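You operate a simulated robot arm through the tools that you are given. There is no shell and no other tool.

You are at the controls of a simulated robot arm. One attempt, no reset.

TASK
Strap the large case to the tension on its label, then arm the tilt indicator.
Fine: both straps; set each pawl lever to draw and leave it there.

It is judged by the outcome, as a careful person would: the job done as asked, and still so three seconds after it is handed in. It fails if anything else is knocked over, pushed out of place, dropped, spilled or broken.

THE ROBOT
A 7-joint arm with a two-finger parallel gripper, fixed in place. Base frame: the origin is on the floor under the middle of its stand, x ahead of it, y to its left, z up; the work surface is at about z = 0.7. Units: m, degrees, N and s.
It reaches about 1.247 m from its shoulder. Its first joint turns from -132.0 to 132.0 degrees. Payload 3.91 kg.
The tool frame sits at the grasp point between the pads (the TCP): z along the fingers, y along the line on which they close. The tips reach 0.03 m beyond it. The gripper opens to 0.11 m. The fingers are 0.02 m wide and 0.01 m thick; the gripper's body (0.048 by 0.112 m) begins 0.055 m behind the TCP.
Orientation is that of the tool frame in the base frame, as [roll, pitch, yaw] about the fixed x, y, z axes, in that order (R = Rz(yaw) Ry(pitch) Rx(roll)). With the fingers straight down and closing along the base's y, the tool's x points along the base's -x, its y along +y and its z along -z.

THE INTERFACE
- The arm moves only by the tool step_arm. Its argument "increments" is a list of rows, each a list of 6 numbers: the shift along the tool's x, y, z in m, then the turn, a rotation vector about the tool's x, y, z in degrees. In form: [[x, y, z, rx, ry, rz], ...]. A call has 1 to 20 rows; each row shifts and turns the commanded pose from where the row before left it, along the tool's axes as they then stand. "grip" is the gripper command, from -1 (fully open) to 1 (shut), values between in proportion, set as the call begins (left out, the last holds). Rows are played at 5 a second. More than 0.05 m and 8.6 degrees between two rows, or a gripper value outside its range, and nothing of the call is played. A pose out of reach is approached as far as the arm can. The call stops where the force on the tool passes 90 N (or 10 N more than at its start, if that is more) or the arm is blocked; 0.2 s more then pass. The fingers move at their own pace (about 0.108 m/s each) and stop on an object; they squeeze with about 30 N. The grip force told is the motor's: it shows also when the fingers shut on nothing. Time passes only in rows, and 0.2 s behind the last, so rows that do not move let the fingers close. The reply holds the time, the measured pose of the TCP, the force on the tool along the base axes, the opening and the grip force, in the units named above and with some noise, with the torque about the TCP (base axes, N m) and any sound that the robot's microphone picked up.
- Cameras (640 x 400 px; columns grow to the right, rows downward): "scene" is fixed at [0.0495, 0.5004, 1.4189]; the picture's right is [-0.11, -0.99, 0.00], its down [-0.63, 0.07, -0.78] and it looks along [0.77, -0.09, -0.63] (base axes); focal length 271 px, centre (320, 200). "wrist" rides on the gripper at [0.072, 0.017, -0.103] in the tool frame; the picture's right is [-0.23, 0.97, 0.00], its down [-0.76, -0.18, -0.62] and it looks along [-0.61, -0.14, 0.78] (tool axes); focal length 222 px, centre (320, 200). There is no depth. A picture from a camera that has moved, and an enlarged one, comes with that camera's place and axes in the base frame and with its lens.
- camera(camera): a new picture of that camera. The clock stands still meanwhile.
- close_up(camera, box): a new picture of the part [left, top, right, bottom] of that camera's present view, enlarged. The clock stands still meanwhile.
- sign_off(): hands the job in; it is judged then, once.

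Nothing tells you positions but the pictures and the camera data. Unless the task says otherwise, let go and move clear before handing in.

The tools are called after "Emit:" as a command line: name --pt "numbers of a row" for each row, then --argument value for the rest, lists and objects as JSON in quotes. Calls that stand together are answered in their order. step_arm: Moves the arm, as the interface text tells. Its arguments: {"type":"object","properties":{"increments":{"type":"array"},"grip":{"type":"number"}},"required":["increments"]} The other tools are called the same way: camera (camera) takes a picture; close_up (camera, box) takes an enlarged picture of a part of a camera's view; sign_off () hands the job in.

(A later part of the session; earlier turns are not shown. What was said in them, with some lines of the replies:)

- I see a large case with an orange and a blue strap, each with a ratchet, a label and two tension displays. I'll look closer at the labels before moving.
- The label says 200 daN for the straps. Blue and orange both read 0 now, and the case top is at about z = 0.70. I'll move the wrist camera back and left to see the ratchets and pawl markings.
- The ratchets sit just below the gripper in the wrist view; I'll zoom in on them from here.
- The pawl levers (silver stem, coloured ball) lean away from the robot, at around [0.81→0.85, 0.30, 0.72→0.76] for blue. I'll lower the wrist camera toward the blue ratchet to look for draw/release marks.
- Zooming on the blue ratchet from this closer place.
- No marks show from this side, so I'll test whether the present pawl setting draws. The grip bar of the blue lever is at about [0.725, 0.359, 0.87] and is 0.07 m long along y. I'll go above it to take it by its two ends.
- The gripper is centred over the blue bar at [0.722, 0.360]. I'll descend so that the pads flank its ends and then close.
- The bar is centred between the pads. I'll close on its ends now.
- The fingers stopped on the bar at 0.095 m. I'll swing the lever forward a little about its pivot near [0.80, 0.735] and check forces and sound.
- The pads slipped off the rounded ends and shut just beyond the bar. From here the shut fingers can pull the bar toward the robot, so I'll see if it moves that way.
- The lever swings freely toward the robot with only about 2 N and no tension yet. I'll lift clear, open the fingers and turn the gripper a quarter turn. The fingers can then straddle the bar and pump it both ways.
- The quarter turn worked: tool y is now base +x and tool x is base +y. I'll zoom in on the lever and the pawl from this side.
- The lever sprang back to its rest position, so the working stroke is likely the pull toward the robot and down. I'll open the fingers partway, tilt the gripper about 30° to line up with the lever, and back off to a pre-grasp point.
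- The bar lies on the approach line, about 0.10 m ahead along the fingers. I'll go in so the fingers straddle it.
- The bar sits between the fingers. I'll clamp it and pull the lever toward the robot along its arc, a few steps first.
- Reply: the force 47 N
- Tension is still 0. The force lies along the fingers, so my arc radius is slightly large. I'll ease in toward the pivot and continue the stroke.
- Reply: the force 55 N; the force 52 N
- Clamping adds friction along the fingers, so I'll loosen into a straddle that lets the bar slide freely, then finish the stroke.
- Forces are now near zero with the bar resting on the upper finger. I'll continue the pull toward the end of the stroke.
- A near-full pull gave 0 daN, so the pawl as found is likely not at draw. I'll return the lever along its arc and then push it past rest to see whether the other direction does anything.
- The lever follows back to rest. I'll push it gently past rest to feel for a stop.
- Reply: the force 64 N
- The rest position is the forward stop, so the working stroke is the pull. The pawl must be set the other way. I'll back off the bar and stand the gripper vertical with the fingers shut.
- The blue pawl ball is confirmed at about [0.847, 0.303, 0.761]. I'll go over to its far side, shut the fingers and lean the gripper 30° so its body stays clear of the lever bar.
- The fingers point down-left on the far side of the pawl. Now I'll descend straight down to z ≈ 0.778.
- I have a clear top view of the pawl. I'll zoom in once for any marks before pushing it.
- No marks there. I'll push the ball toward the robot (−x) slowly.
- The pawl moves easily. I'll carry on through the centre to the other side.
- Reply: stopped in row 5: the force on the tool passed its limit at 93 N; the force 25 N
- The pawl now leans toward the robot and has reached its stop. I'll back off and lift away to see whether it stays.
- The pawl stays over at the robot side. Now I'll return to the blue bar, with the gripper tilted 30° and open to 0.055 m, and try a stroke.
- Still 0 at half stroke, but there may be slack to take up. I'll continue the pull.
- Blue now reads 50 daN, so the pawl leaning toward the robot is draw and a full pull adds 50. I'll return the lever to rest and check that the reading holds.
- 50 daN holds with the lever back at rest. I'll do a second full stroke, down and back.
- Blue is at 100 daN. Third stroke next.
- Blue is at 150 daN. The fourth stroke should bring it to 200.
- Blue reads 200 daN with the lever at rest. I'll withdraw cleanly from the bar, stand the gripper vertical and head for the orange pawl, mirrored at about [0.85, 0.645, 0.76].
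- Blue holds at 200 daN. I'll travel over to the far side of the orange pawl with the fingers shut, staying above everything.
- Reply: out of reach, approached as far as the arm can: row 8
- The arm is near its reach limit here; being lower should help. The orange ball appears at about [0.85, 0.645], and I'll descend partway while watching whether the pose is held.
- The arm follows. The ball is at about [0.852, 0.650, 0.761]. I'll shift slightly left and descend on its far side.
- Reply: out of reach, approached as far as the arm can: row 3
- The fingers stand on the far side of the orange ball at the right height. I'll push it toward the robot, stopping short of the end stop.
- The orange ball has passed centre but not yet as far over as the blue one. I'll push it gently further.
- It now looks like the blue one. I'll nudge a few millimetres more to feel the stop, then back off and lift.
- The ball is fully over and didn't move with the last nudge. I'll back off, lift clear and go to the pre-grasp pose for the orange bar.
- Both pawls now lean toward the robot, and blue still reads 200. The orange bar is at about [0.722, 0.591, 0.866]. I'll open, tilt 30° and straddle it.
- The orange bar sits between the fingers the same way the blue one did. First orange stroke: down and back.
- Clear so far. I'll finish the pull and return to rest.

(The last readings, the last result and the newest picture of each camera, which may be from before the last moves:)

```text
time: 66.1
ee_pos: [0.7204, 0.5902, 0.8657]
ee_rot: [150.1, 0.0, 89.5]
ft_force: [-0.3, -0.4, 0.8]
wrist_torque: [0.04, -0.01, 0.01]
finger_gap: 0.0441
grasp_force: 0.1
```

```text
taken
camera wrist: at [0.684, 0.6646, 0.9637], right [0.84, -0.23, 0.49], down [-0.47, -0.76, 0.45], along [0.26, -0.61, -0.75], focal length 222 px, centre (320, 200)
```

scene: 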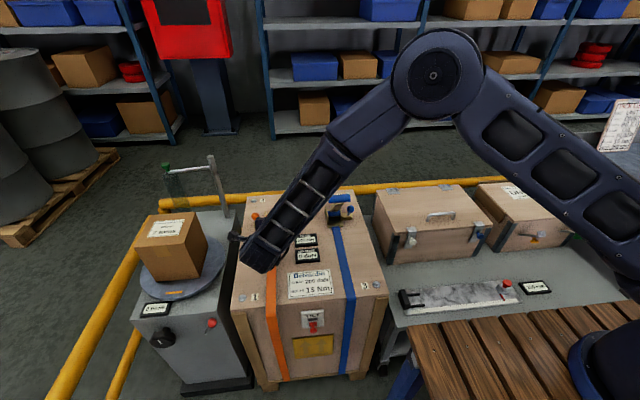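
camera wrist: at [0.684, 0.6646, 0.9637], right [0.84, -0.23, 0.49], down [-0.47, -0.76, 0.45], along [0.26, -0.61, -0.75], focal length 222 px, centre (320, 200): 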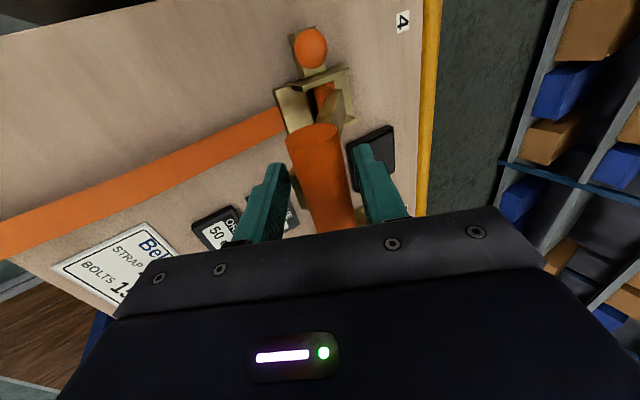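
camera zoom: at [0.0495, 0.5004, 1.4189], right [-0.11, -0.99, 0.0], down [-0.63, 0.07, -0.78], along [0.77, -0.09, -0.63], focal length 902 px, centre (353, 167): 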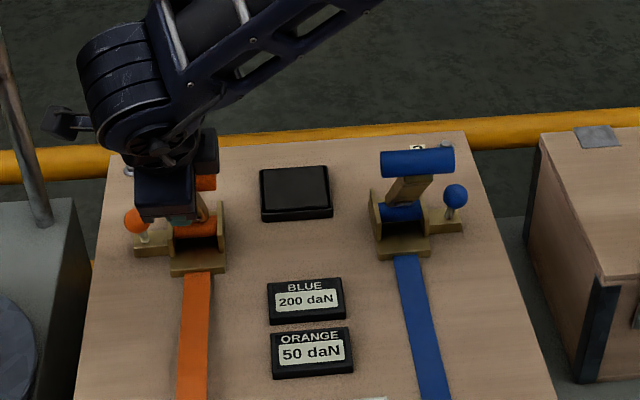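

Orange reads 50 daN and blue 200. Second orange stroke.

Emit:
step_arm --pt "0 -0.0198 0.0013 -7.5 0 0" --pt "0 -0.0198 0.0013 -7.5 0 0" --pt "0 -0.0198 0.0013 -7.5 0 0" --pt "0 -0.0198 0.0013 -7.5 0 0" --pt "0 -0.0198 0.0013 -7.5 0 0" --pt "0 -0.0198 0.0013 -7.5 0 0" --pt "0 0 0 0 0 0" --pt "0 0.0198 0.0013 7.5 0 0" --pt "0 0.0198 0.0013 7.5 0 0" --pt "0 0.0198 0.0013 7.5 0 0" --pt "0 0.0198 0.0013 7.5 0 0" --pt "0 0.0198 0.0013 7.5 0 0" --pt "0 0.0198 0.0013 7.5 0 0" --pt "0 0 0 0 0 0"

Emit:
close_up --camera "scene" --box '[230, 150, 390, 270]'

```text
time: 69.1
ee_pos: [0.7191, 0.5923, 0.8651]
ee_rot: [150.2, -0.1, 89.5]
ft_force: [-0.1, -0.2, 0.4]
wrist_torque: [-0.01, -0.03, 0.02]
finger_gap: 0.044
grasp_force: 0.0
```

```text
3.33 times, centred on (310, 210) of scene
camera zoom: at [0.0495, 0.5004, 1.4189], right [-0.11, -0.99, 0.0], down [-0.63, 0.07, -0.78], along [0.77, -0.09, -0.63], focal length 902 px, centre (353, 167)
```

zoom: 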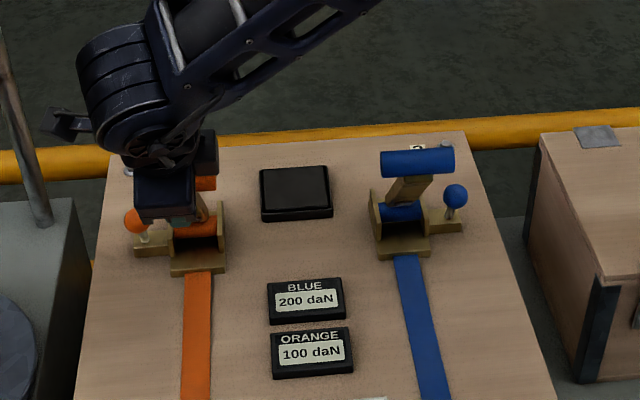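

Orange is at 100 daN. Third stroke.

Emit:
step_arm --pt "0 -0.0198 0.0013 -7.5 0 0" --pt "0 -0.0198 0.0013 -7.5 0 0" --pt "0 -0.0198 0.0013 -7.5 0 0" --pt "0 -0.0198 0.0013 -7.5 0 0" --pt "0 -0.0198 0.0013 -7.5 0 0" --pt "0 -0.0198 0.0013 -7.5 0 0" --pt "0 0 0 0 0 0" --pt "0 0.0198 0.0013 7.5 0 0" --pt "0 0.0198 0.0013 7.5 0 0" --pt "0 0.0198 0.0013 7.5 0 0" --pt "0 0.0198 0.0013 7.5 0 0" --pt "0 0.0198 0.0013 7.5 0 0" --pt "0 0.0198 0.0013 7.5 0 0" --pt "0 0 0 0 0 0"

Emit:
close_up --camera "scene" --box '[230, 150, 390, 270]'

```text
time: 72.1
ee_pos: [0.7209, 0.5906, 0.8646]
ee_rot: [150.1, 0.0, 89.6]
ft_force: [0.8, 0.6, -0.2]
wrist_torque: [-0.03, 0.03, -0.03]
finger_gap: 0.044
grasp_force: 0.1
```

```text
3.33 times, centred on (310, 210) of scene
camera zoom: at [0.0495, 0.5004, 1.4189], right [-0.11, -0.99, 0.0], down [-0.63, 0.07, -0.78], along [0.77, -0.09, -0.63], focal length 902 px, centre (353, 167)
```

zoom: 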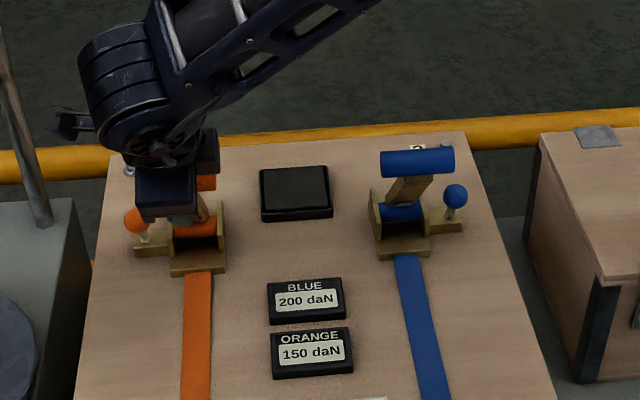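

Orange is at 150 daN. This is the fourth and last orange stroke.

Emit:
step_arm --pt "0 -0.0198 0.0013 -7.5 0 0" --pt "0 -0.0198 0.0013 -7.5 0 0" --pt "0 -0.0198 0.0013 -7.5 0 0" --pt "0 -0.0198 0.0013 -7.5 0 0" --pt "0 -0.0198 0.0013 -7.5 0 0" --pt "0 -0.0198 0.0013 -7.5 0 0" --pt "0 0 0 0 0 0" --pt "0 0.0198 0.0013 7.5 0 0" --pt "0 0.0198 0.0013 7.5 0 0" --pt "0 0.0198 0.0013 7.5 0 0" --pt "0 0.0198 0.0013 7.5 0 0" --pt "0 0.0198 0.0013 7.5 0 0" --pt "0 0.0198 0.0013 7.5 0 0" --pt "0 0 0 0 0 0"

Emit:
close_up --camera "scene" --box '[230, 150, 390, 270]'

Emit:
camera --camera "wrist"

```text
time: 75.1
ee_pos: [0.7212, 0.592, 0.8674]
ee_rot: [150.2, 0.0, 89.5]
ft_force: [-0.3, 0.6, -0.2]
wrist_torque: [0.0, -0.02, 0.02]
finger_gap: 0.0441
grasp_force: 0.0
```

```text
3.33 times, centred on (310, 210) of scene
camera zoom: at [0.0495, 0.5004, 1.4189], right [-0.11, -0.99, 0.0], down [-0.63, 0.07, -0.78], along [0.77, -0.09, -0.63], focal length 902 px, centre (353, 167)
```

zoom: 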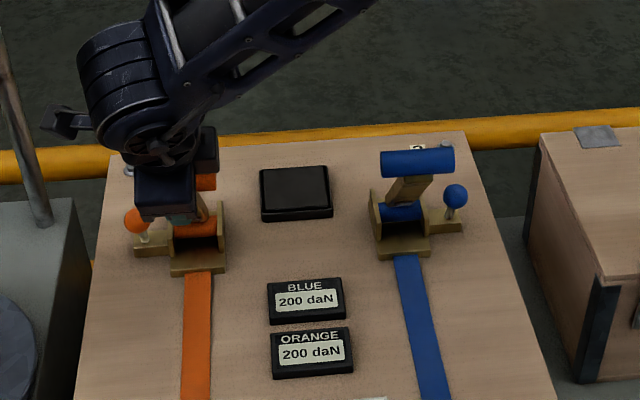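

```text
taken
camera wrist: at [0.684, 0.6645, 0.9648], right [0.84, -0.23, 0.49], down [-0.47, -0.76, 0.45], along [0.26, -0.61, -0.75], focal length 222 px, centre (320, 200)
```

wrist: 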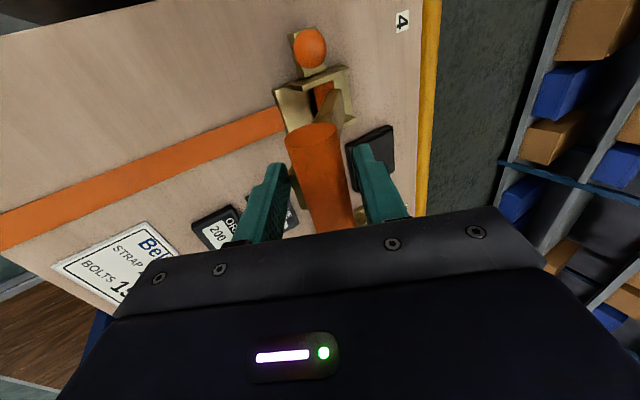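

Both straps read 200 daN with the pawls at draw and the levers at rest. I'll withdraw from the orange bar, stand vertical and turn back a quarter turn for the tilt indicator on the front face.

Emit:
step_arm --pt "0 0 0 0 0 0" --pt "0 0 -0.025 0 0 0" --pt "0 0 -0.03 0 0 0" --pt "0 0 -0.03 0 0 0" --pt "0 0 -0.025 0 0 0" --pt "0 0 0 7.5 0 0" --pt "0 0 0 7.5 0 0" --pt "0 0 0 7.5 0 0" --pt "0 0 0 7.3 0 0" --pt "0 0 0 0 0 0" --grip 0

Emit:
step_arm --pt "-0.02 -0.04 0 0 0 -8.4" --pt "-0.02 -0.04 0 0 0 -8.4" --pt "0 0 0 0 0 -8.4" --pt "0 0 0 0 0 -8.4" --pt "0 0 0 0 0 -8.4" --pt "0 0 0 0 0 -8.4" --pt "0 0 0 0 0 -8.4" --pt "0 0 0 0 0 -8.4" --pt "0 0 0 0 0 -8.4" --pt "0 0 0 0 0 -8.4" --pt "0 0 0 0 0 -6.5" --pt "0 0 0 0 0 0"

Emit:
camera --camera "wrist"

Emit:
camera --camera "scene"

```text
time: 77.3
ee_pos: [0.6659, 0.5921, 0.9612]
ee_rot: [179.9, -0.1, 89.5]
ft_force: [0.8, 0.2, 0.1]
wrist_torque: [0.02, -0.01, -0.01]
finger_gap: 0.0551
grasp_force: 0.0
```

```text
time: 79.9
ee_pos: [0.5903, 0.5475, 0.9617]
ee_rot: [-179.9, 0.2, -179.9]
ft_force: [0.4, -1.0, 0.5]
wrist_torque: [-0.03, 0.01, -0.01]
finger_gap: 0.0553
grasp_force: 0.1
```

```text
taken
camera wrist: at [0.5152, 0.564, 1.0648], right [0.23, 0.97, 0.0], down [0.76, -0.18, 0.63], along [0.61, -0.14, -0.78], focal length 222 px, centre (320, 200)
```

wrist: 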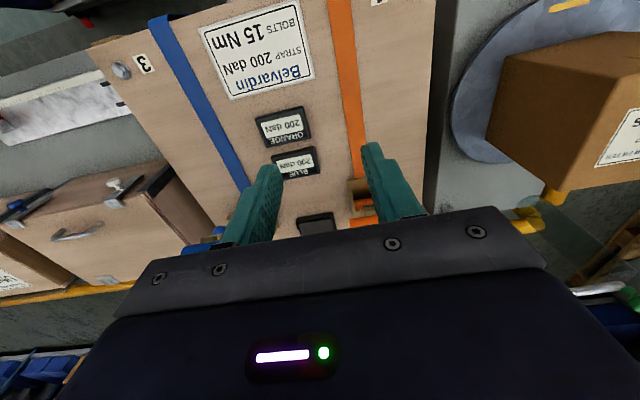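

```text
taken
```

scene: 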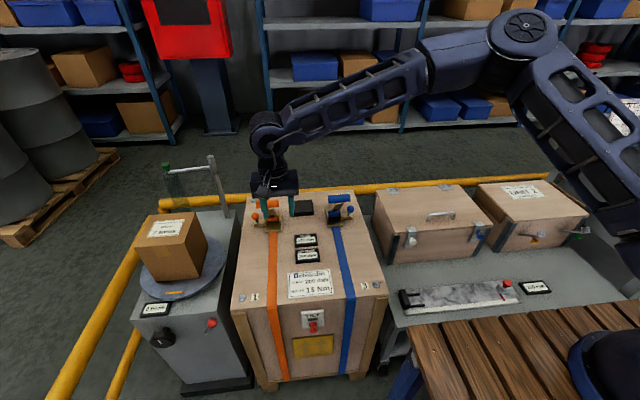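

Both displays still show 200 daN. I'll move back in front of the case at y ≈ 0.474 and tilt the gripper so the camera faces the tilt indicator.

Emit:
step_arm --pt "0.038 -0.0122 0 0 0 0" --pt "0.038 -0.0122 0 0 0 0" --pt "0.038 -0.0122 0 0 0 0" --pt "0.038 -0.0122 0 0 0 0" --pt "0.038 -0.0122 0 0 0 0" --pt "0.04 -0.0122 0 0 0 0" --pt "0 0 0 0 -7.5 0" --pt "0 0 0 0 -7.5 0" --pt "0 0 0 0 -7.5 0" --pt "0 0 0 0 -7.5 0" --pt "0 0 0 0 0 0"

Emit:
camera --camera "wrist"

Emit:
camera --camera "scene"

```text
time: 82.3
ee_pos: [0.359, 0.4734, 0.9615]
ee_rot: [-179.9, 30.2, 179.9]
ft_force: [0.2, -0.2, 0.5]
wrist_torque: [0.04, -0.01, 0.02]
finger_gap: 0.055
grasp_force: 0.1
```

```text
taken
camera wrist: at [0.2441, 0.4913, 1.0133], right [0.2, 0.97, 0.11], down [0.34, -0.18, 0.92], along [0.92, -0.14, -0.37], focal length 222 px, centre (320, 200)
```

wrist: 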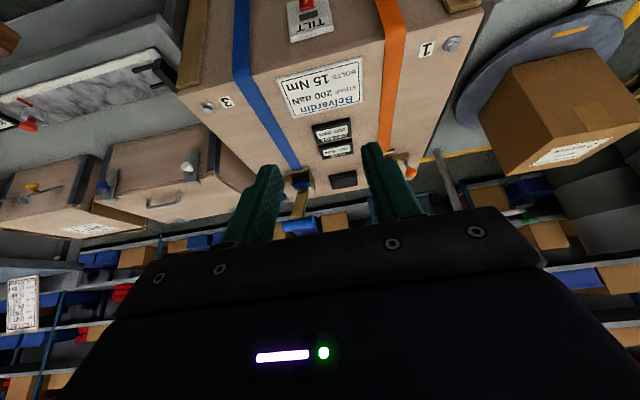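

```text
taken
```

scene: 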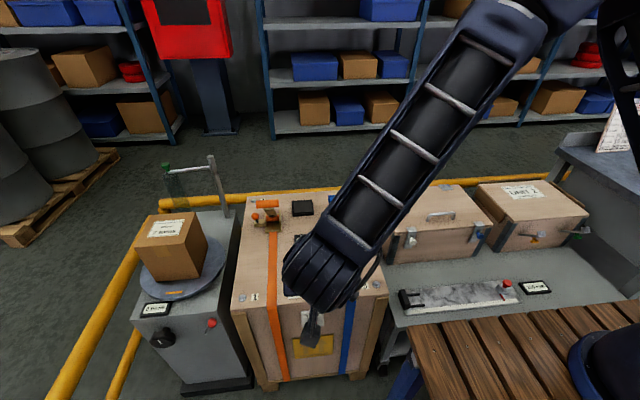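

The indicator shows at the top of the wrist picture. I'll lower in front of the case for a better view.

Emit:
step_arm --pt "0.0212 0 0.0368 0 0 0" --pt "0.0212 0 0.0368 0 0 0" --pt "0.0212 0 0.0368 0 0 0" --pt "0.0212 0 0.0368 0 0 0" --pt "0 0 0 0 0 0"

Emit:
camera --camera "wrist"

Emit:
camera --camera "scene"

```text
time: 83.5
ee_pos: [0.3608, 0.4745, 0.792]
ee_rot: [-179.9, 30.2, 179.9]
ft_force: [0.2, -0.1, -0.5]
wrist_torque: [0.01, 0.02, 0.0]
finger_gap: 0.055
grasp_force: 0.0
```

```text
taken
camera wrist: at [0.2448, 0.4917, 0.8449], right [0.2, 0.97, 0.11], down [0.35, -0.18, 0.92], along [0.92, -0.14, -0.37], focal length 222 px, centre (320, 200)
```

wrist: 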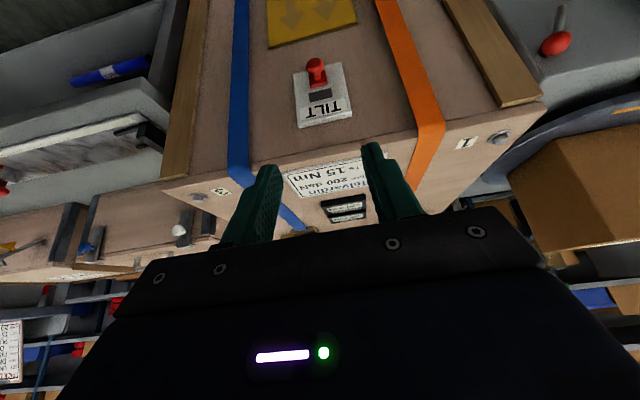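

```text
taken
```

scene: 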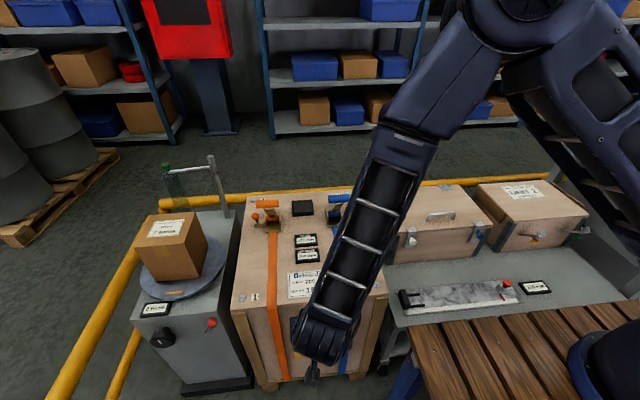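

Emit:
close_up --camera "wrist" --box '[280, 40, 370, 135]'

```text
4.21 times, centred on (325, 88) of wrist
camera zoom: at [0.2448, 0.4917, 0.8449], right [0.2, 0.97, 0.11], down [0.35, -0.18, 0.92], along [0.92, -0.14, -0.37], focal length 935 px, centre (299, 674)
```

zoom: 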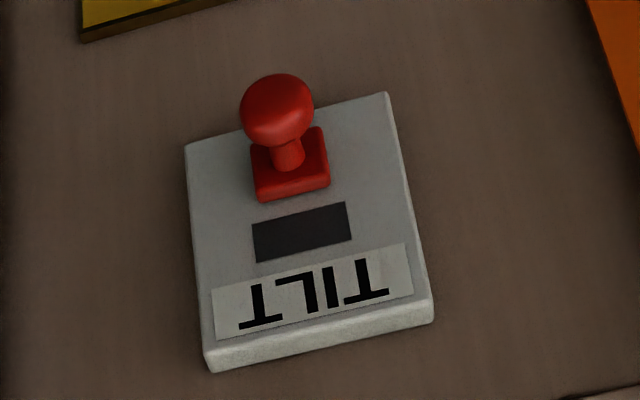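

The tilt indicator has a red knob, its head at about [0.443, 0.476, 0.582], on a small tab in front of a grey plate with a dark window. I'll bring the straddling fingers in from above and behind.

Emit:
step_arm --pt "0.0085 0.0004 0.0367 0 0 0" --pt "0.0085 0.0004 0.0367 0 0 0" --pt "0.0085 0.0004 0.0367 0 0 0" --pt "0.0085 0.0003 0.0367 0 0 0" --pt "0 0 0 0 0 0"

Emit:
camera --camera "wrist"

Emit:
camera --camera "scene"

```text
time: 84.7
ee_pos: [0.4037, 0.474, 0.6459]
ee_rot: [-180.0, 30.3, 179.9]
ft_force: [-0.5, -0.8, 0.2]
wrist_torque: [-0.01, 0.01, -0.01]
finger_gap: 0.0548
grasp_force: 0.1
```

```text
taken
camera wrist: at [0.2886, 0.4926, 0.6995], right [0.2, 0.97, 0.11], down [0.35, -0.18, 0.92], along [0.92, -0.14, -0.37], focal length 222 px, centre (320, 200)
```

wrist: 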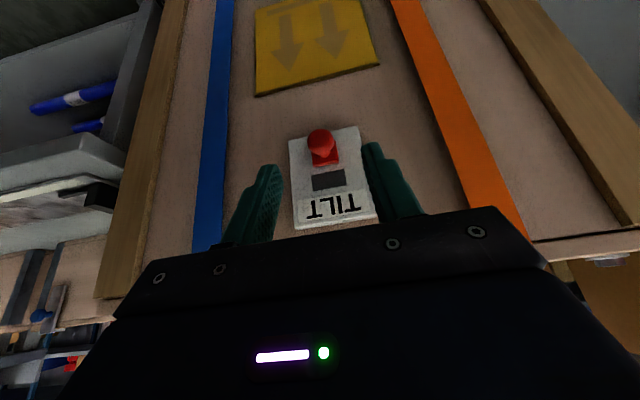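

```text
taken
```

scene: 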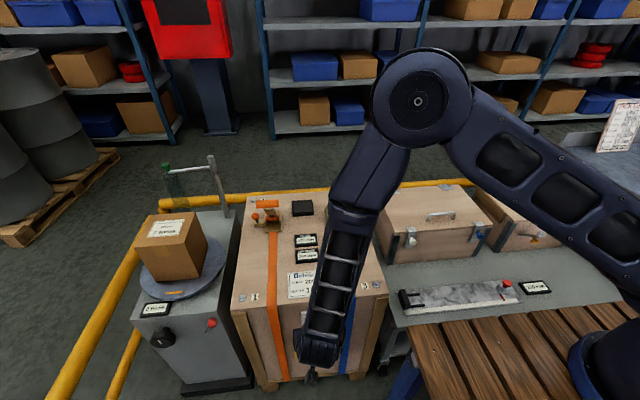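

Centred on the knob (head at y = 0.475, z = 0.584). I'll advance the last 6 cm along the fingers.

Emit:
step_arm --pt "-0.001 0.0004 0.0198 0 0 0" --pt "-0.001 0.0003 0.0198 0 0 0" --pt "-0.001 0.0003 0.0198 0 0 0" --pt "0 0 0 0 0 0"

Emit:
camera --camera "wrist"

Emit:
close_up --camera "wrist" --box '[240, 120, 420, 240]'

```text
time: 85.7
ee_pos: [0.4369, 0.4766, 0.5966]
ee_rot: [-180.0, 30.2, 180.0]
ft_force: [0.2, -0.3, -0.2]
wrist_torque: [0.02, 0.0, 0.0]
finger_gap: 0.0547
grasp_force: 0.1
```

```text
taken
camera wrist: at [0.321, 0.4938, 0.6502], right [0.2, 0.97, 0.11], down [0.35, -0.18, 0.92], along [0.92, -0.14, -0.37], focal length 222 px, centre (320, 200)
```

wrist: 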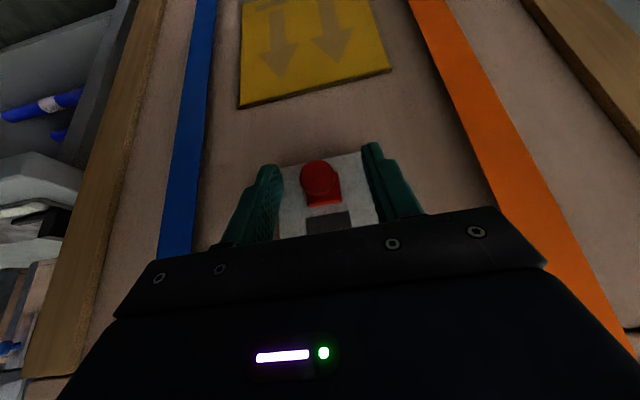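

```text
3.33 times, centred on (330, 180) of wrist
camera zoom: at [0.321, 0.4938, 0.6502], right [0.2, 0.97, 0.11], down [0.35, -0.18, 0.92], along [0.92, -0.14, -0.37], focal length 740 px, centre (287, 267)
```

zoom: 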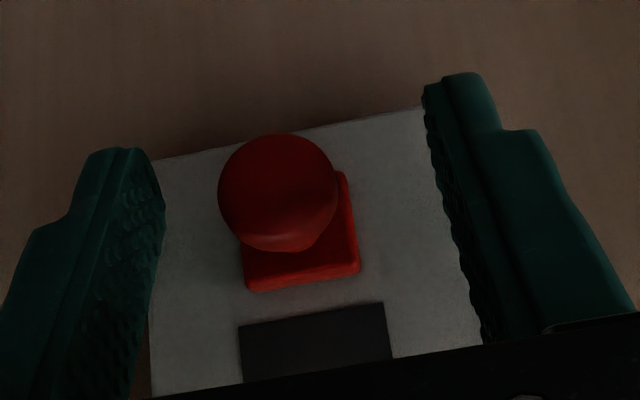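

The knob head sits between the pads. I'll close on it.

Emit:
step_arm --pt "0 0 0 0 0 0" --pt "0 0 0 0 0 0" --pt "0 0 0 0 0 0" --grip 1

Emit:
close_up --camera "wrist" --box '[240, 120, 420, 240]'

```text
time: 86.5
ee_pos: [0.4368, 0.475, 0.5968]
ee_rot: [180.0, 30.2, -179.9]
ft_force: [-2.5, -17.3, -0.2]
wrist_torque: [-0.24, 0.09, -0.39]
finger_gap: 0.0226
grasp_force: 45.0
```

```text
3.33 times, centred on (330, 180) of wrist
camera zoom: at [0.3211, 0.4927, 0.65], right [0.2, 0.97, 0.11], down [0.35, -0.18, 0.92], along [0.92, -0.14, -0.37], focal length 740 px, centre (287, 267)
```

zoom: 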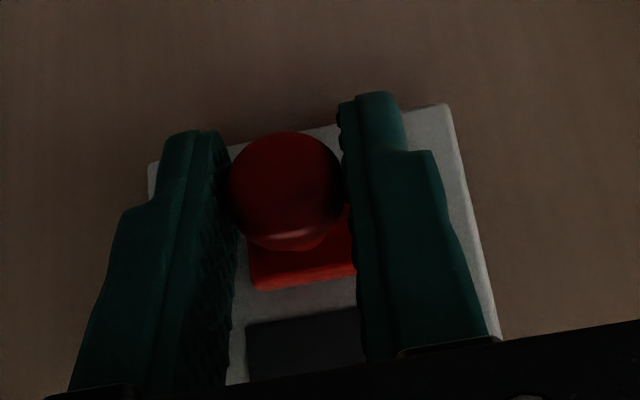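

Gripped at 0.0226 m. I'll pull straight out (−x), slowly.

Emit:
step_arm --pt "0 -0.001 0 0 0 0" --pt "0.0043 0 -0.0025 0 0 0" --pt "0.0043 0 -0.0025 0 0 0" --pt "0.0043 0 -0.0025 0 0 0" --pt "0 0 0 0 0 0"

Emit:
close_up --camera "wrist" --box '[240, 120, 420, 240]'

```text
time: 87.7
ee_pos: [0.4187, 0.4753, 0.5958]
ee_rot: [-179.9, 29.9, -179.8]
ft_force: [3.0, -16.5, -2.6]
wrist_torque: [-0.2, -0.1, -0.31]
finger_gap: 0.0168
grasp_force: 45.3
```

```text
3.33 times, centred on (330, 180) of wrist
camera zoom: at [0.3038, 0.4922, 0.6502], right [0.19, 0.97, 0.11], down [0.35, -0.18, 0.92], along [0.92, -0.14, -0.38], focal length 740 px, centre (287, 267)
```

zoom: 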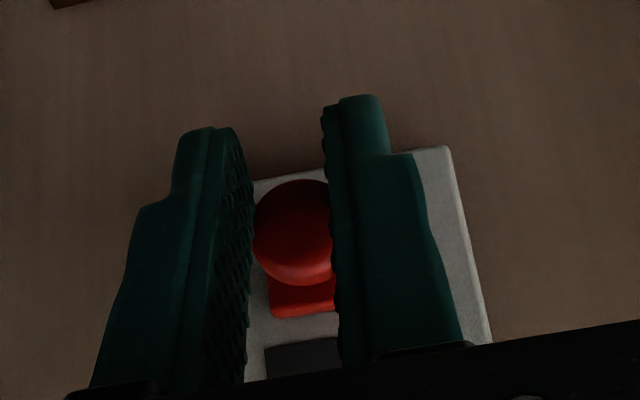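

The pads slid forward on the round head. I'll open, back off a little and check whether the knob or the window has changed.

Emit:
step_arm --pt "0 0 0 0 0 0" --pt "0 0 0 0 0 0" --pt "0.005 0 -0.03 0 0 0" --pt "0.005 0 -0.03 0 0 0" --pt "0 0 0 0 0 0" --grip 0

Emit:
camera --camera "wrist"

Emit:
close_up --camera "wrist" --box '[270, 90, 400, 230]'

```text
time: 88.9
ee_pos: [0.3829, 0.4754, 0.6444]
ee_rot: [-179.9, 30.2, 180.0]
ft_force: [0.0, 0.3, 0.1]
wrist_torque: [0.04, 0.0, 0.02]
finger_gap: 0.0552
grasp_force: 0.0
```

```text
taken
camera wrist: at [0.268, 0.4926, 0.6974], right [0.2, 0.97, 0.11], down [0.35, -0.18, 0.92], along [0.92, -0.14, -0.37], focal length 222 px, centre (320, 200)
```

wrist: 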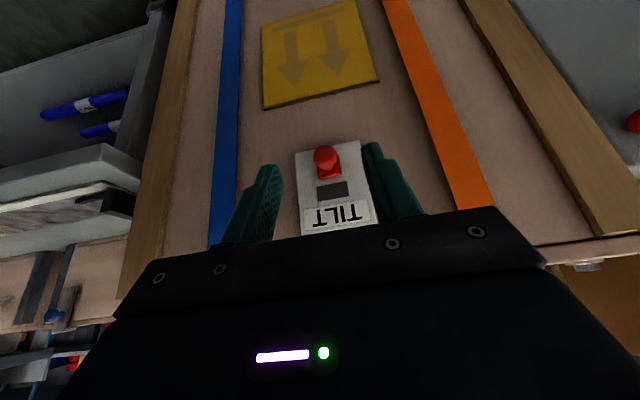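

```text
2.86 times, centred on (335, 160) of wrist
camera zoom: at [0.268, 0.4926, 0.6974], right [0.2, 0.97, 0.11], down [0.35, -0.18, 0.92], along [0.92, -0.14, -0.37], focal length 635 px, centre (277, 314)
```

zoom: 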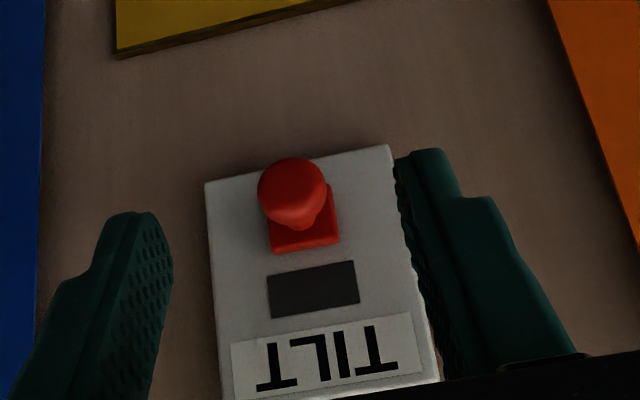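

The knob and window are unchanged, so a light pull isn't enough or isn't the motion. I'll grip the knob again and feel gently which way it gives.

Emit:
step_arm --pt "-0.005 0 0.03 0 0 0" --pt "-0.005 0 0.03 0 0 0" --pt "-0.0085 0 0.0055 0 0 0" --pt "-0.0085 0 0.0055 0 0 0" --pt "0 0 0 0 0 0"

Emit:
close_up --camera "wrist" --box '[240, 120, 420, 240]'

```text
time: 90.1
ee_pos: [0.4402, 0.4756, 0.5961]
ee_rot: [-179.9, 30.0, -179.9]
ft_force: [-16.4, -0.9, 4.1]
wrist_torque: [-0.06, 0.24, -0.5]
finger_gap: 0.0555
grasp_force: 0.7
```

```text
3.33 times, centred on (330, 180) of wrist
camera zoom: at [0.3251, 0.4922, 0.6491], right [0.2, 0.97, 0.11], down [0.35, -0.18, 0.92], along [0.92, -0.14, -0.37], focal length 740 px, centre (287, 267)
```

zoom: 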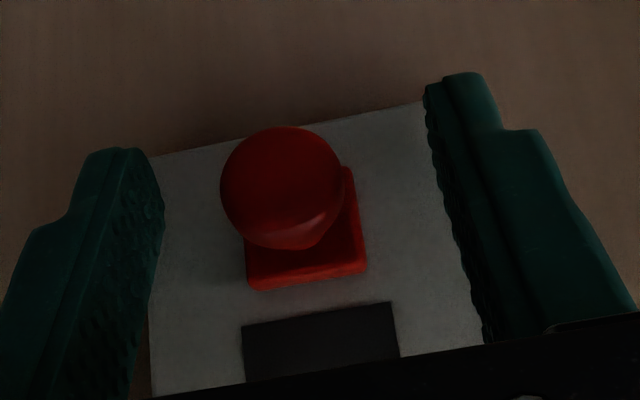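

The fingertips are touching the plate lightly, so its face is at x ≈ 0.464. I'll back off 4 mm, grip the knob and check its vertical give.

Emit:
step_arm --pt "0.0035 0 -0.002 0 0 0" --pt "0 0 0 0 0 0"

Emit:
step_arm --pt "0 0 0 0 0 0" --pt "0 0 0 0 0 0" --pt "0 0 0 0 0 0" --grip 1

Emit:
step_arm --pt "0.0015 0 0.0026 0 0 0" --pt "0 0 0 0 0 0"

```text
time: 90.7
ee_pos: [0.4385, 0.4746, 0.5952]
ee_rot: [180.0, 30.2, 179.9]
ft_force: [-0.6, 0.2, 0.0]
wrist_torque: [0.03, 0.0, 0.01]
finger_gap: 0.055
grasp_force: 0.0
```

```text
time: 91.5
ee_pos: [0.438, 0.4752, 0.5976]
ee_rot: [-179.9, 30.2, -180.0]
ft_force: [4.1, 3.6, -0.3]
wrist_torque: [0.08, -0.07, 0.17]
finger_gap: 0.0226
grasp_force: 45.0
```

```text
time: 92.1
ee_pos: [0.4377, 0.4761, 0.5934]
ee_rot: [-180.0, 30.2, 180.0]
ft_force: [8.3, 4.4, -0.2]
wrist_torque: [0.11, -0.22, 0.07]
finger_gap: 0.0228
grasp_force: 44.9
```

Moving down 3 mm met almost no vertical force, so the tab seems to slide down. I'll continue gently downward.

Emit:
step_arm --pt "0.0025 0 0.0043 0 0 0" --pt "0 0 0 0 0 0"

Emit:
close_up --camera "wrist" --box '[240, 120, 420, 240]'

```text
time: 92.7
ee_pos: [0.4385, 0.4746, 0.589]
ee_rot: [179.9, 30.2, 180.0]
ft_force: [10.9, 7.6, 0.3]
wrist_torque: [0.15, -0.25, 0.18]
finger_gap: 0.0234
grasp_force: 44.8
```

```text
3.33 times, centred on (330, 180) of wrist
camera zoom: at [0.3231, 0.4924, 0.6416], right [0.2, 0.97, 0.11], down [0.34, -0.18, 0.92], along [0.92, -0.14, -0.37], focal length 740 px, centre (287, 267)
```

zoom: 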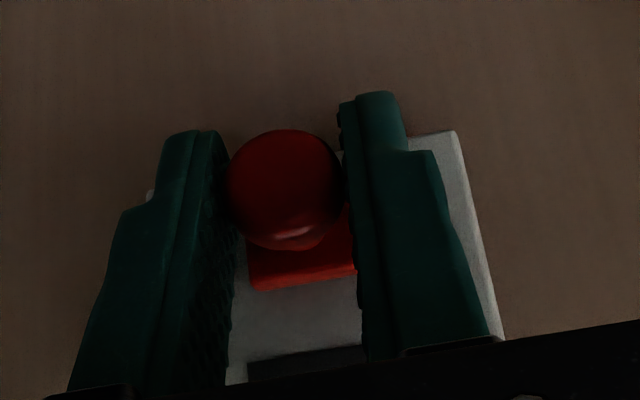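

The tab slides down along the plate with the fingers. I'll keep going in small steps and watch the window.

Emit:
step_arm --pt "0.0025 0 0.0043 0 0 0" --pt "0.0025 0 0.0043 0 0 0" --pt "0 0 0 0 0 0"

Emit:
close_up --camera "wrist" --box '[240, 120, 420, 240]'

```text
time: 93.5
ee_pos: [0.4386, 0.4749, 0.5794]
ee_rot: [-179.9, 30.2, -179.9]
ft_force: [13.5, 12.2, 0.0]
wrist_torque: [0.23, -0.26, 0.3]
finger_gap: 0.0228
grasp_force: 44.9
```

```text
3.33 times, centred on (330, 180) of wrist
camera zoom: at [0.323, 0.4923, 0.6314], right [0.2, 0.97, 0.11], down [0.34, -0.18, 0.92], along [0.92, -0.14, -0.37], focal length 740 px, centre (287, 267)
```

zoom: 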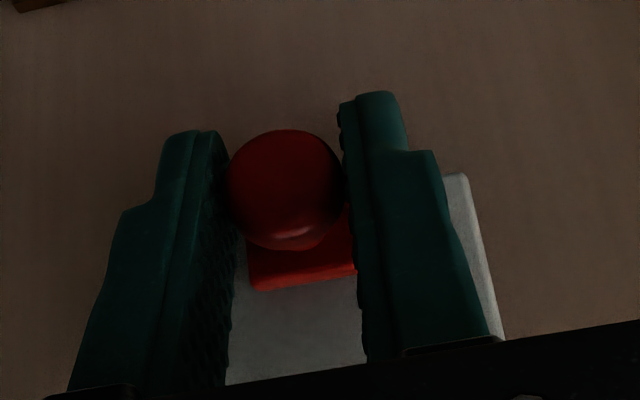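

Still sliding freely; about 18 mm so far. I'll relieve the small side forces and continue until it stops.

Emit:
step_arm --pt "-0.001 0.001 0.0006 0 0 0" --pt "0.0025 0 0.0043 0 0 0" --pt "0.0025 0 0.0043 0 0 0" --pt "0 0 0 0 0 0"

Emit:
camera --camera "wrist"

```text
time: 94.5
ee_pos: [0.4381, 0.4748, 0.5673]
ee_rot: [-179.9, 30.1, -179.9]
ft_force: [-0.7, -8.3, -2.2]
wrist_torque: [-0.15, 0.1, -0.21]
finger_gap: 0.0231
grasp_force: 44.8
```

```text
taken
camera wrist: at [0.3232, 0.4926, 0.6209], right [0.2, 0.97, 0.11], down [0.35, -0.18, 0.92], along [0.92, -0.14, -0.37], focal length 222 px, centre (320, 200)
```

wrist: 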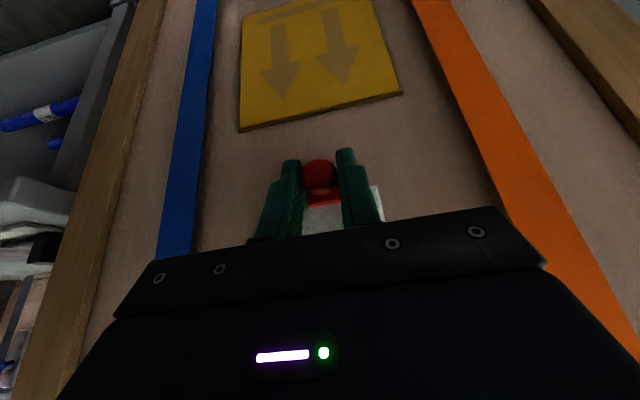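

About 30 mm down now and still light. I'll go on another 10 mm.

Emit:
step_arm --pt "0.0025 0 0.0043 0 0 0" --pt "0.0025 0 0.0043 0 0 0" --pt "0 0 0 0 0 0"

Emit:
close_up --camera "wrist" --box '[240, 100, 420, 240]'

```text
time: 95.3
ee_pos: [0.4387, 0.4761, 0.5592]
ee_rot: [-179.8, 30.4, 180.0]
ft_force: [-11.5, -39.4, 43.0]
wrist_torque: [-0.91, -0.74, -0.86]
finger_gap: 0.0229
grasp_force: 45.1
```

```text
2.86 times, centred on (330, 170) of wrist
camera zoom: at [0.3235, 0.4927, 0.6116], right [0.2, 0.97, 0.11], down [0.34, -0.18, 0.92], along [0.92, -0.14, -0.37], focal length 635 px, centre (291, 286)
```

zoom: 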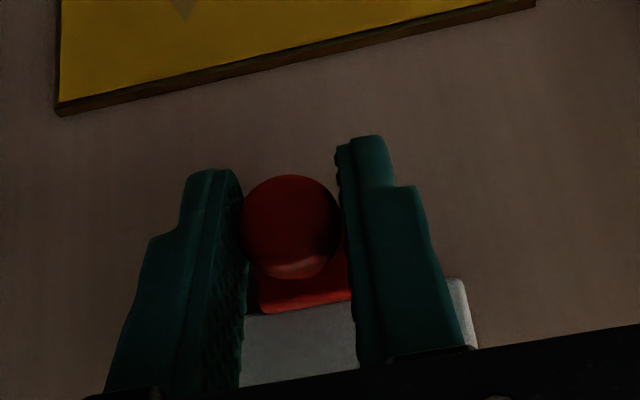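

It has reached a firm stop. I'll release, back away and check the window.

Emit:
step_arm --pt "0 0 0 0 0 0" --pt "0 0 0 0 0 0" --pt "0.0087 0 -0.005 0 0 0" --pt "0.02 0 -0.025 0 0 0" --pt "0.02 0 -0.03 0 0 0" --pt "0.01 0 -0.035 0 0 0" --pt "0 0 0 0 0 0" --grip 0

Emit:
camera --camera "wrist"

Emit:
close_up --camera "wrist" --box '[270, 60, 400, 200]'

```text
time: 96.9
ee_pos: [0.3403, 0.4764, 0.6108]
ee_rot: [-180.0, 30.2, 180.0]
ft_force: [-0.5, 0.1, -0.5]
wrist_torque: [-0.03, 0.02, 0.03]
finger_gap: 0.0553
grasp_force: 0.1
```

```text
taken
camera wrist: at [0.2259, 0.4935, 0.6638], right [0.2, 0.97, 0.11], down [0.35, -0.18, 0.92], along [0.92, -0.14, -0.37], focal length 222 px, centre (320, 200)
```

wrist: 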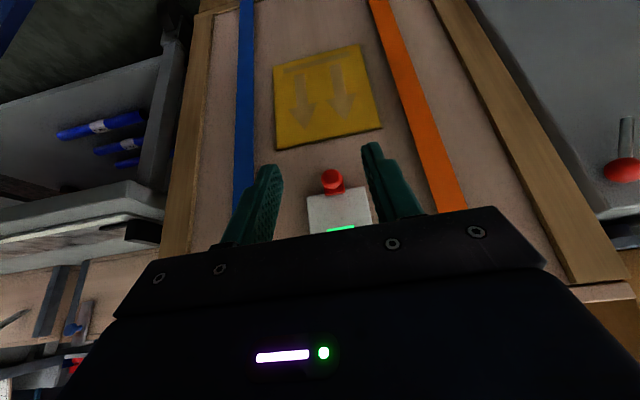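

```text
2.86 times, centred on (335, 130) of wrist
camera zoom: at [0.2259, 0.4935, 0.6638], right [0.2, 0.97, 0.11], down [0.35, -0.18, 0.92], along [0.92, -0.14, -0.37], focal length 635 px, centre (277, 400)
```

zoom: 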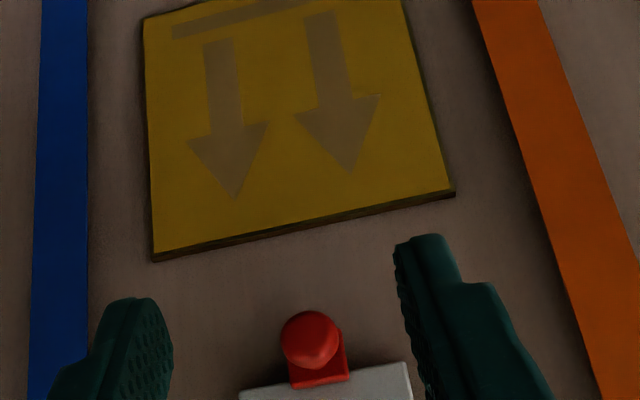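

The window is now green, so the indicator is armed and the tab has stayed down. I'll lift clear and check everything.

Emit:
step_arm --pt "-0.0219 0 -0.0379 0 0 0" --pt "-0.0219 0 -0.0379 0 0 0" --pt "-0.0219 0 -0.0379 0 0 0" --pt "-0.0219 0 -0.0379 0 0 0" --pt "-0.0219 0 -0.0379 0 0 0" --pt "-0.0219 0 -0.0379 0 0 0" --pt "-0.0219 0 -0.0379 0 0 0" --pt "-0.0219 0 -0.0379 0 0 0" --pt "0 0 0 0 0 0"

Emit:
camera --camera "scene"

Emit:
camera --camera "wrist"

```text
time: 98.9
ee_pos: [0.3389, 0.4781, 0.9639]
ee_rot: [-180.0, 30.2, -179.9]
ft_force: [0.2, 0.3, -0.1]
wrist_torque: [0.0, 0.03, 0.01]
finger_gap: 0.055
grasp_force: 0.1
```

```text
taken
```

scene: 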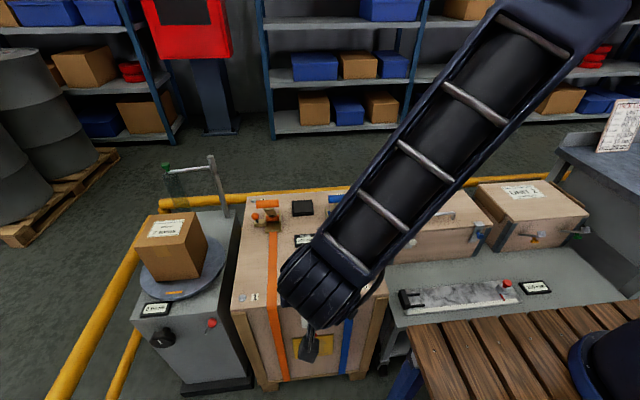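

```text
taken
camera wrist: at [0.2238, 0.4957, 1.0161], right [0.2, 0.97, 0.11], down [0.35, -0.18, 0.92], along [0.92, -0.14, -0.37], focal length 222 px, centre (320, 200)
```

wrist: 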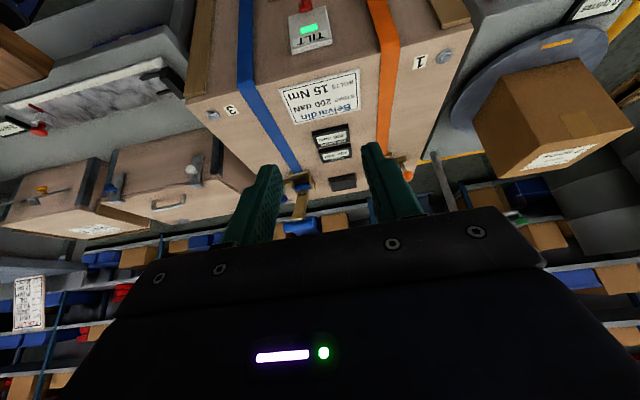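

The window glows green. I'll move the arm aside for an unobstructed check of the whole case.

Emit:
step_arm --pt "0 -0.042 -0.015 0 0 0" --pt "0 -0.042 -0.015 0 0 0" --pt "0 -0.042 -0.015 0 0 0" --pt "0 -0.042 -0.015 0 0 0" --pt "0 -0.042 -0.015 0 0 0" --pt "0 -0.042 -0.015 0 0 0" --pt "0 0 0 0 0 0"

Emit:
camera --camera "scene"

Emit:
close_up --camera "scene" --box '[230, 180, 390, 280]'

Emit:
close_up --camera "scene" --box '[270, 290, 350, 360]'

```text
time: 100.5
ee_pos: [0.3, 0.2535, 1.0563]
ee_rot: [-180.0, 30.1, -180.0]
ft_force: [-0.1, -0.6, 0.7]
wrist_torque: [0.0, 0.05, 0.04]
finger_gap: 0.0549
grasp_force: 0.1
out of reach, approached as far as the arm can: row 6
```

```text
taken
```

scene: 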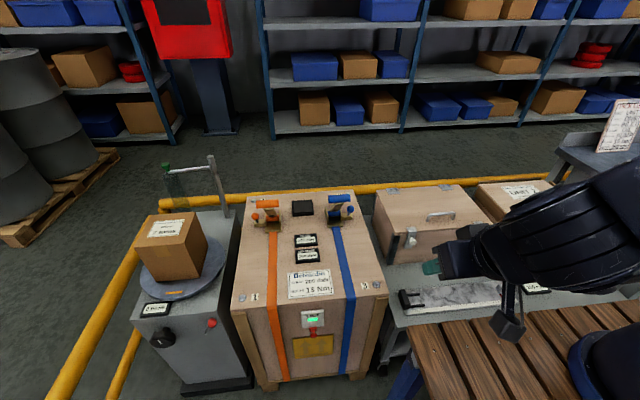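

```text
4.00 times, centred on (310, 230) of scene
camera zoom: at [0.0495, 0.5004, 1.4189], right [-0.11, -0.99, 0.0], down [-0.63, 0.07, -0.78], along [0.77, -0.09, -0.63], focal length 1082 px, centre (360, 80)
```

zoom: 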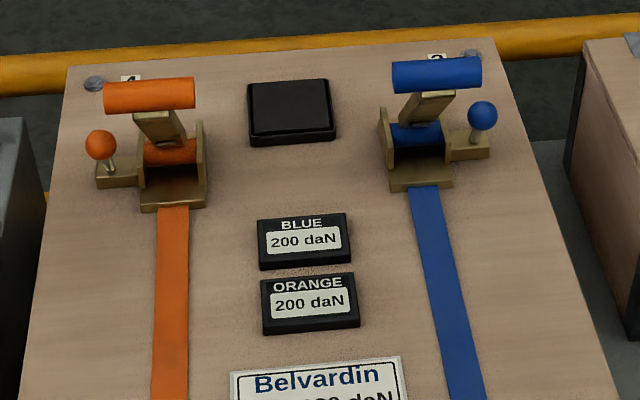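

```text
5.71 times, centred on (310, 325) of scene
camera zoom: at [0.0495, 0.5004, 1.4189], right [-0.11, -0.99, 0.0], down [-0.63, 0.07, -0.78], along [0.77, -0.09, -0.63], focal length 1546 px, centre (377, -514)
```

zoom: 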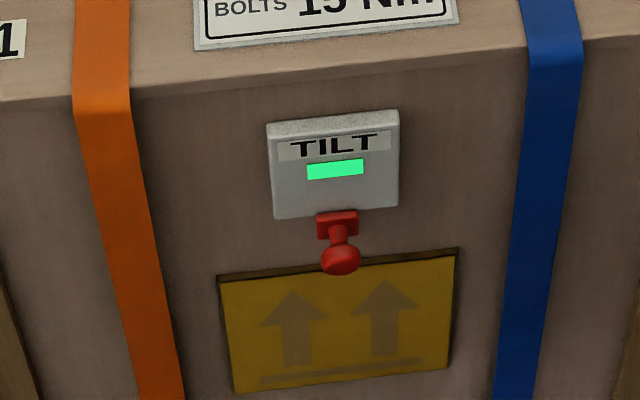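

Both displays read 200 daN, both pawls are at draw, and the tilt window is green. The arm is clear, so I'll wait a few seconds to confirm everything holds.

Emit:
step_arm --pt "0 0.01 0 0 0 0" --pt "0 0 0 0 0 0" --pt "0 0 0 0 0 0" --pt "0 0 0 0 0 0" --pt "0 0 0 0 0 0" --pt "0 0 0 0 0 0" --pt "0 0 0 0 0 0" --pt "0 0 0 0 0 0" --pt "0 0 0 0 0 0" --pt "0 0 0 0 0 0" --pt "0 0 0 0 0 0" --pt "0 0 0 0 0 0" --pt "0 0 0 0 0 0" --pt "0 0 0 0 0 0" --pt "0 0 0 0 0 0" --pt "0 0 0 0 0 0"

Emit:
close_up --camera "scene" --box '[220, 180, 400, 360]'

```text
time: 103.9
ee_pos: [0.3004, 0.2641, 1.0554]
ee_rot: [180.0, 30.2, -180.0]
ft_force: [0.5, -0.2, 0.2]
wrist_torque: [0.0, 0.0, 0.01]
finger_gap: 0.055
grasp_force: 0.0
```

```text
2.22 times, centred on (310, 270) of scene
camera zoom: at [0.0495, 0.5004, 1.4189], right [-0.11, -0.99, 0.0], down [-0.63, 0.07, -0.78], along [0.77, -0.09, -0.63], focal length 601 px, centre (342, 44)
```

zoom: 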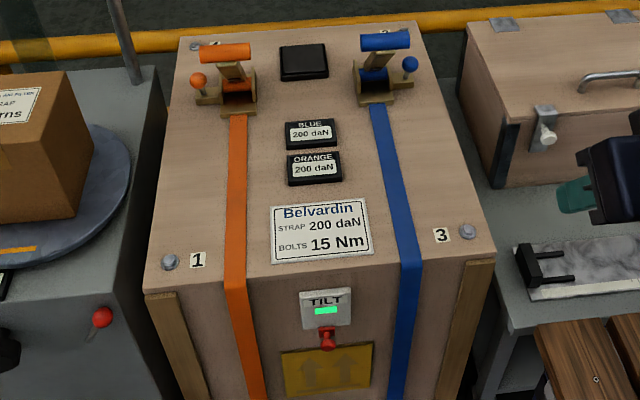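

Everything has held: blue 200 daN, orange 200 daN, both pawls at draw, the tilt indicator green, and nothing else disturbed. I'm handing in the job.

Emit:
sign_off

```text
The job is handed in.
```

The large case is strapped to its label and the tilt indicator is armed; I've handed the job in. In the last picture, about three seconds after the arm moved clear, everything had held.

- **Straps:** blue and orange both read 200 daN, which is the tension on the label.
- **Pawl levers:** both are left leaning toward the robot. Nothing on them marks which side is draw. As found, leaning away, a near-full pull on the blue lever added nothing. With them over this way, each pull added 50 daN, so I took this side as draw.
- **Tilt indicator:** I slid the red tab down to its stop, and the window went from dark to green.

Two contacts were heavier than intended. The blue pawl met its end stop at about 93 N, and I pushed the blue lever against its forward stop while finding its range. Neither shows any damage in the pictures, and nothing else was moved.
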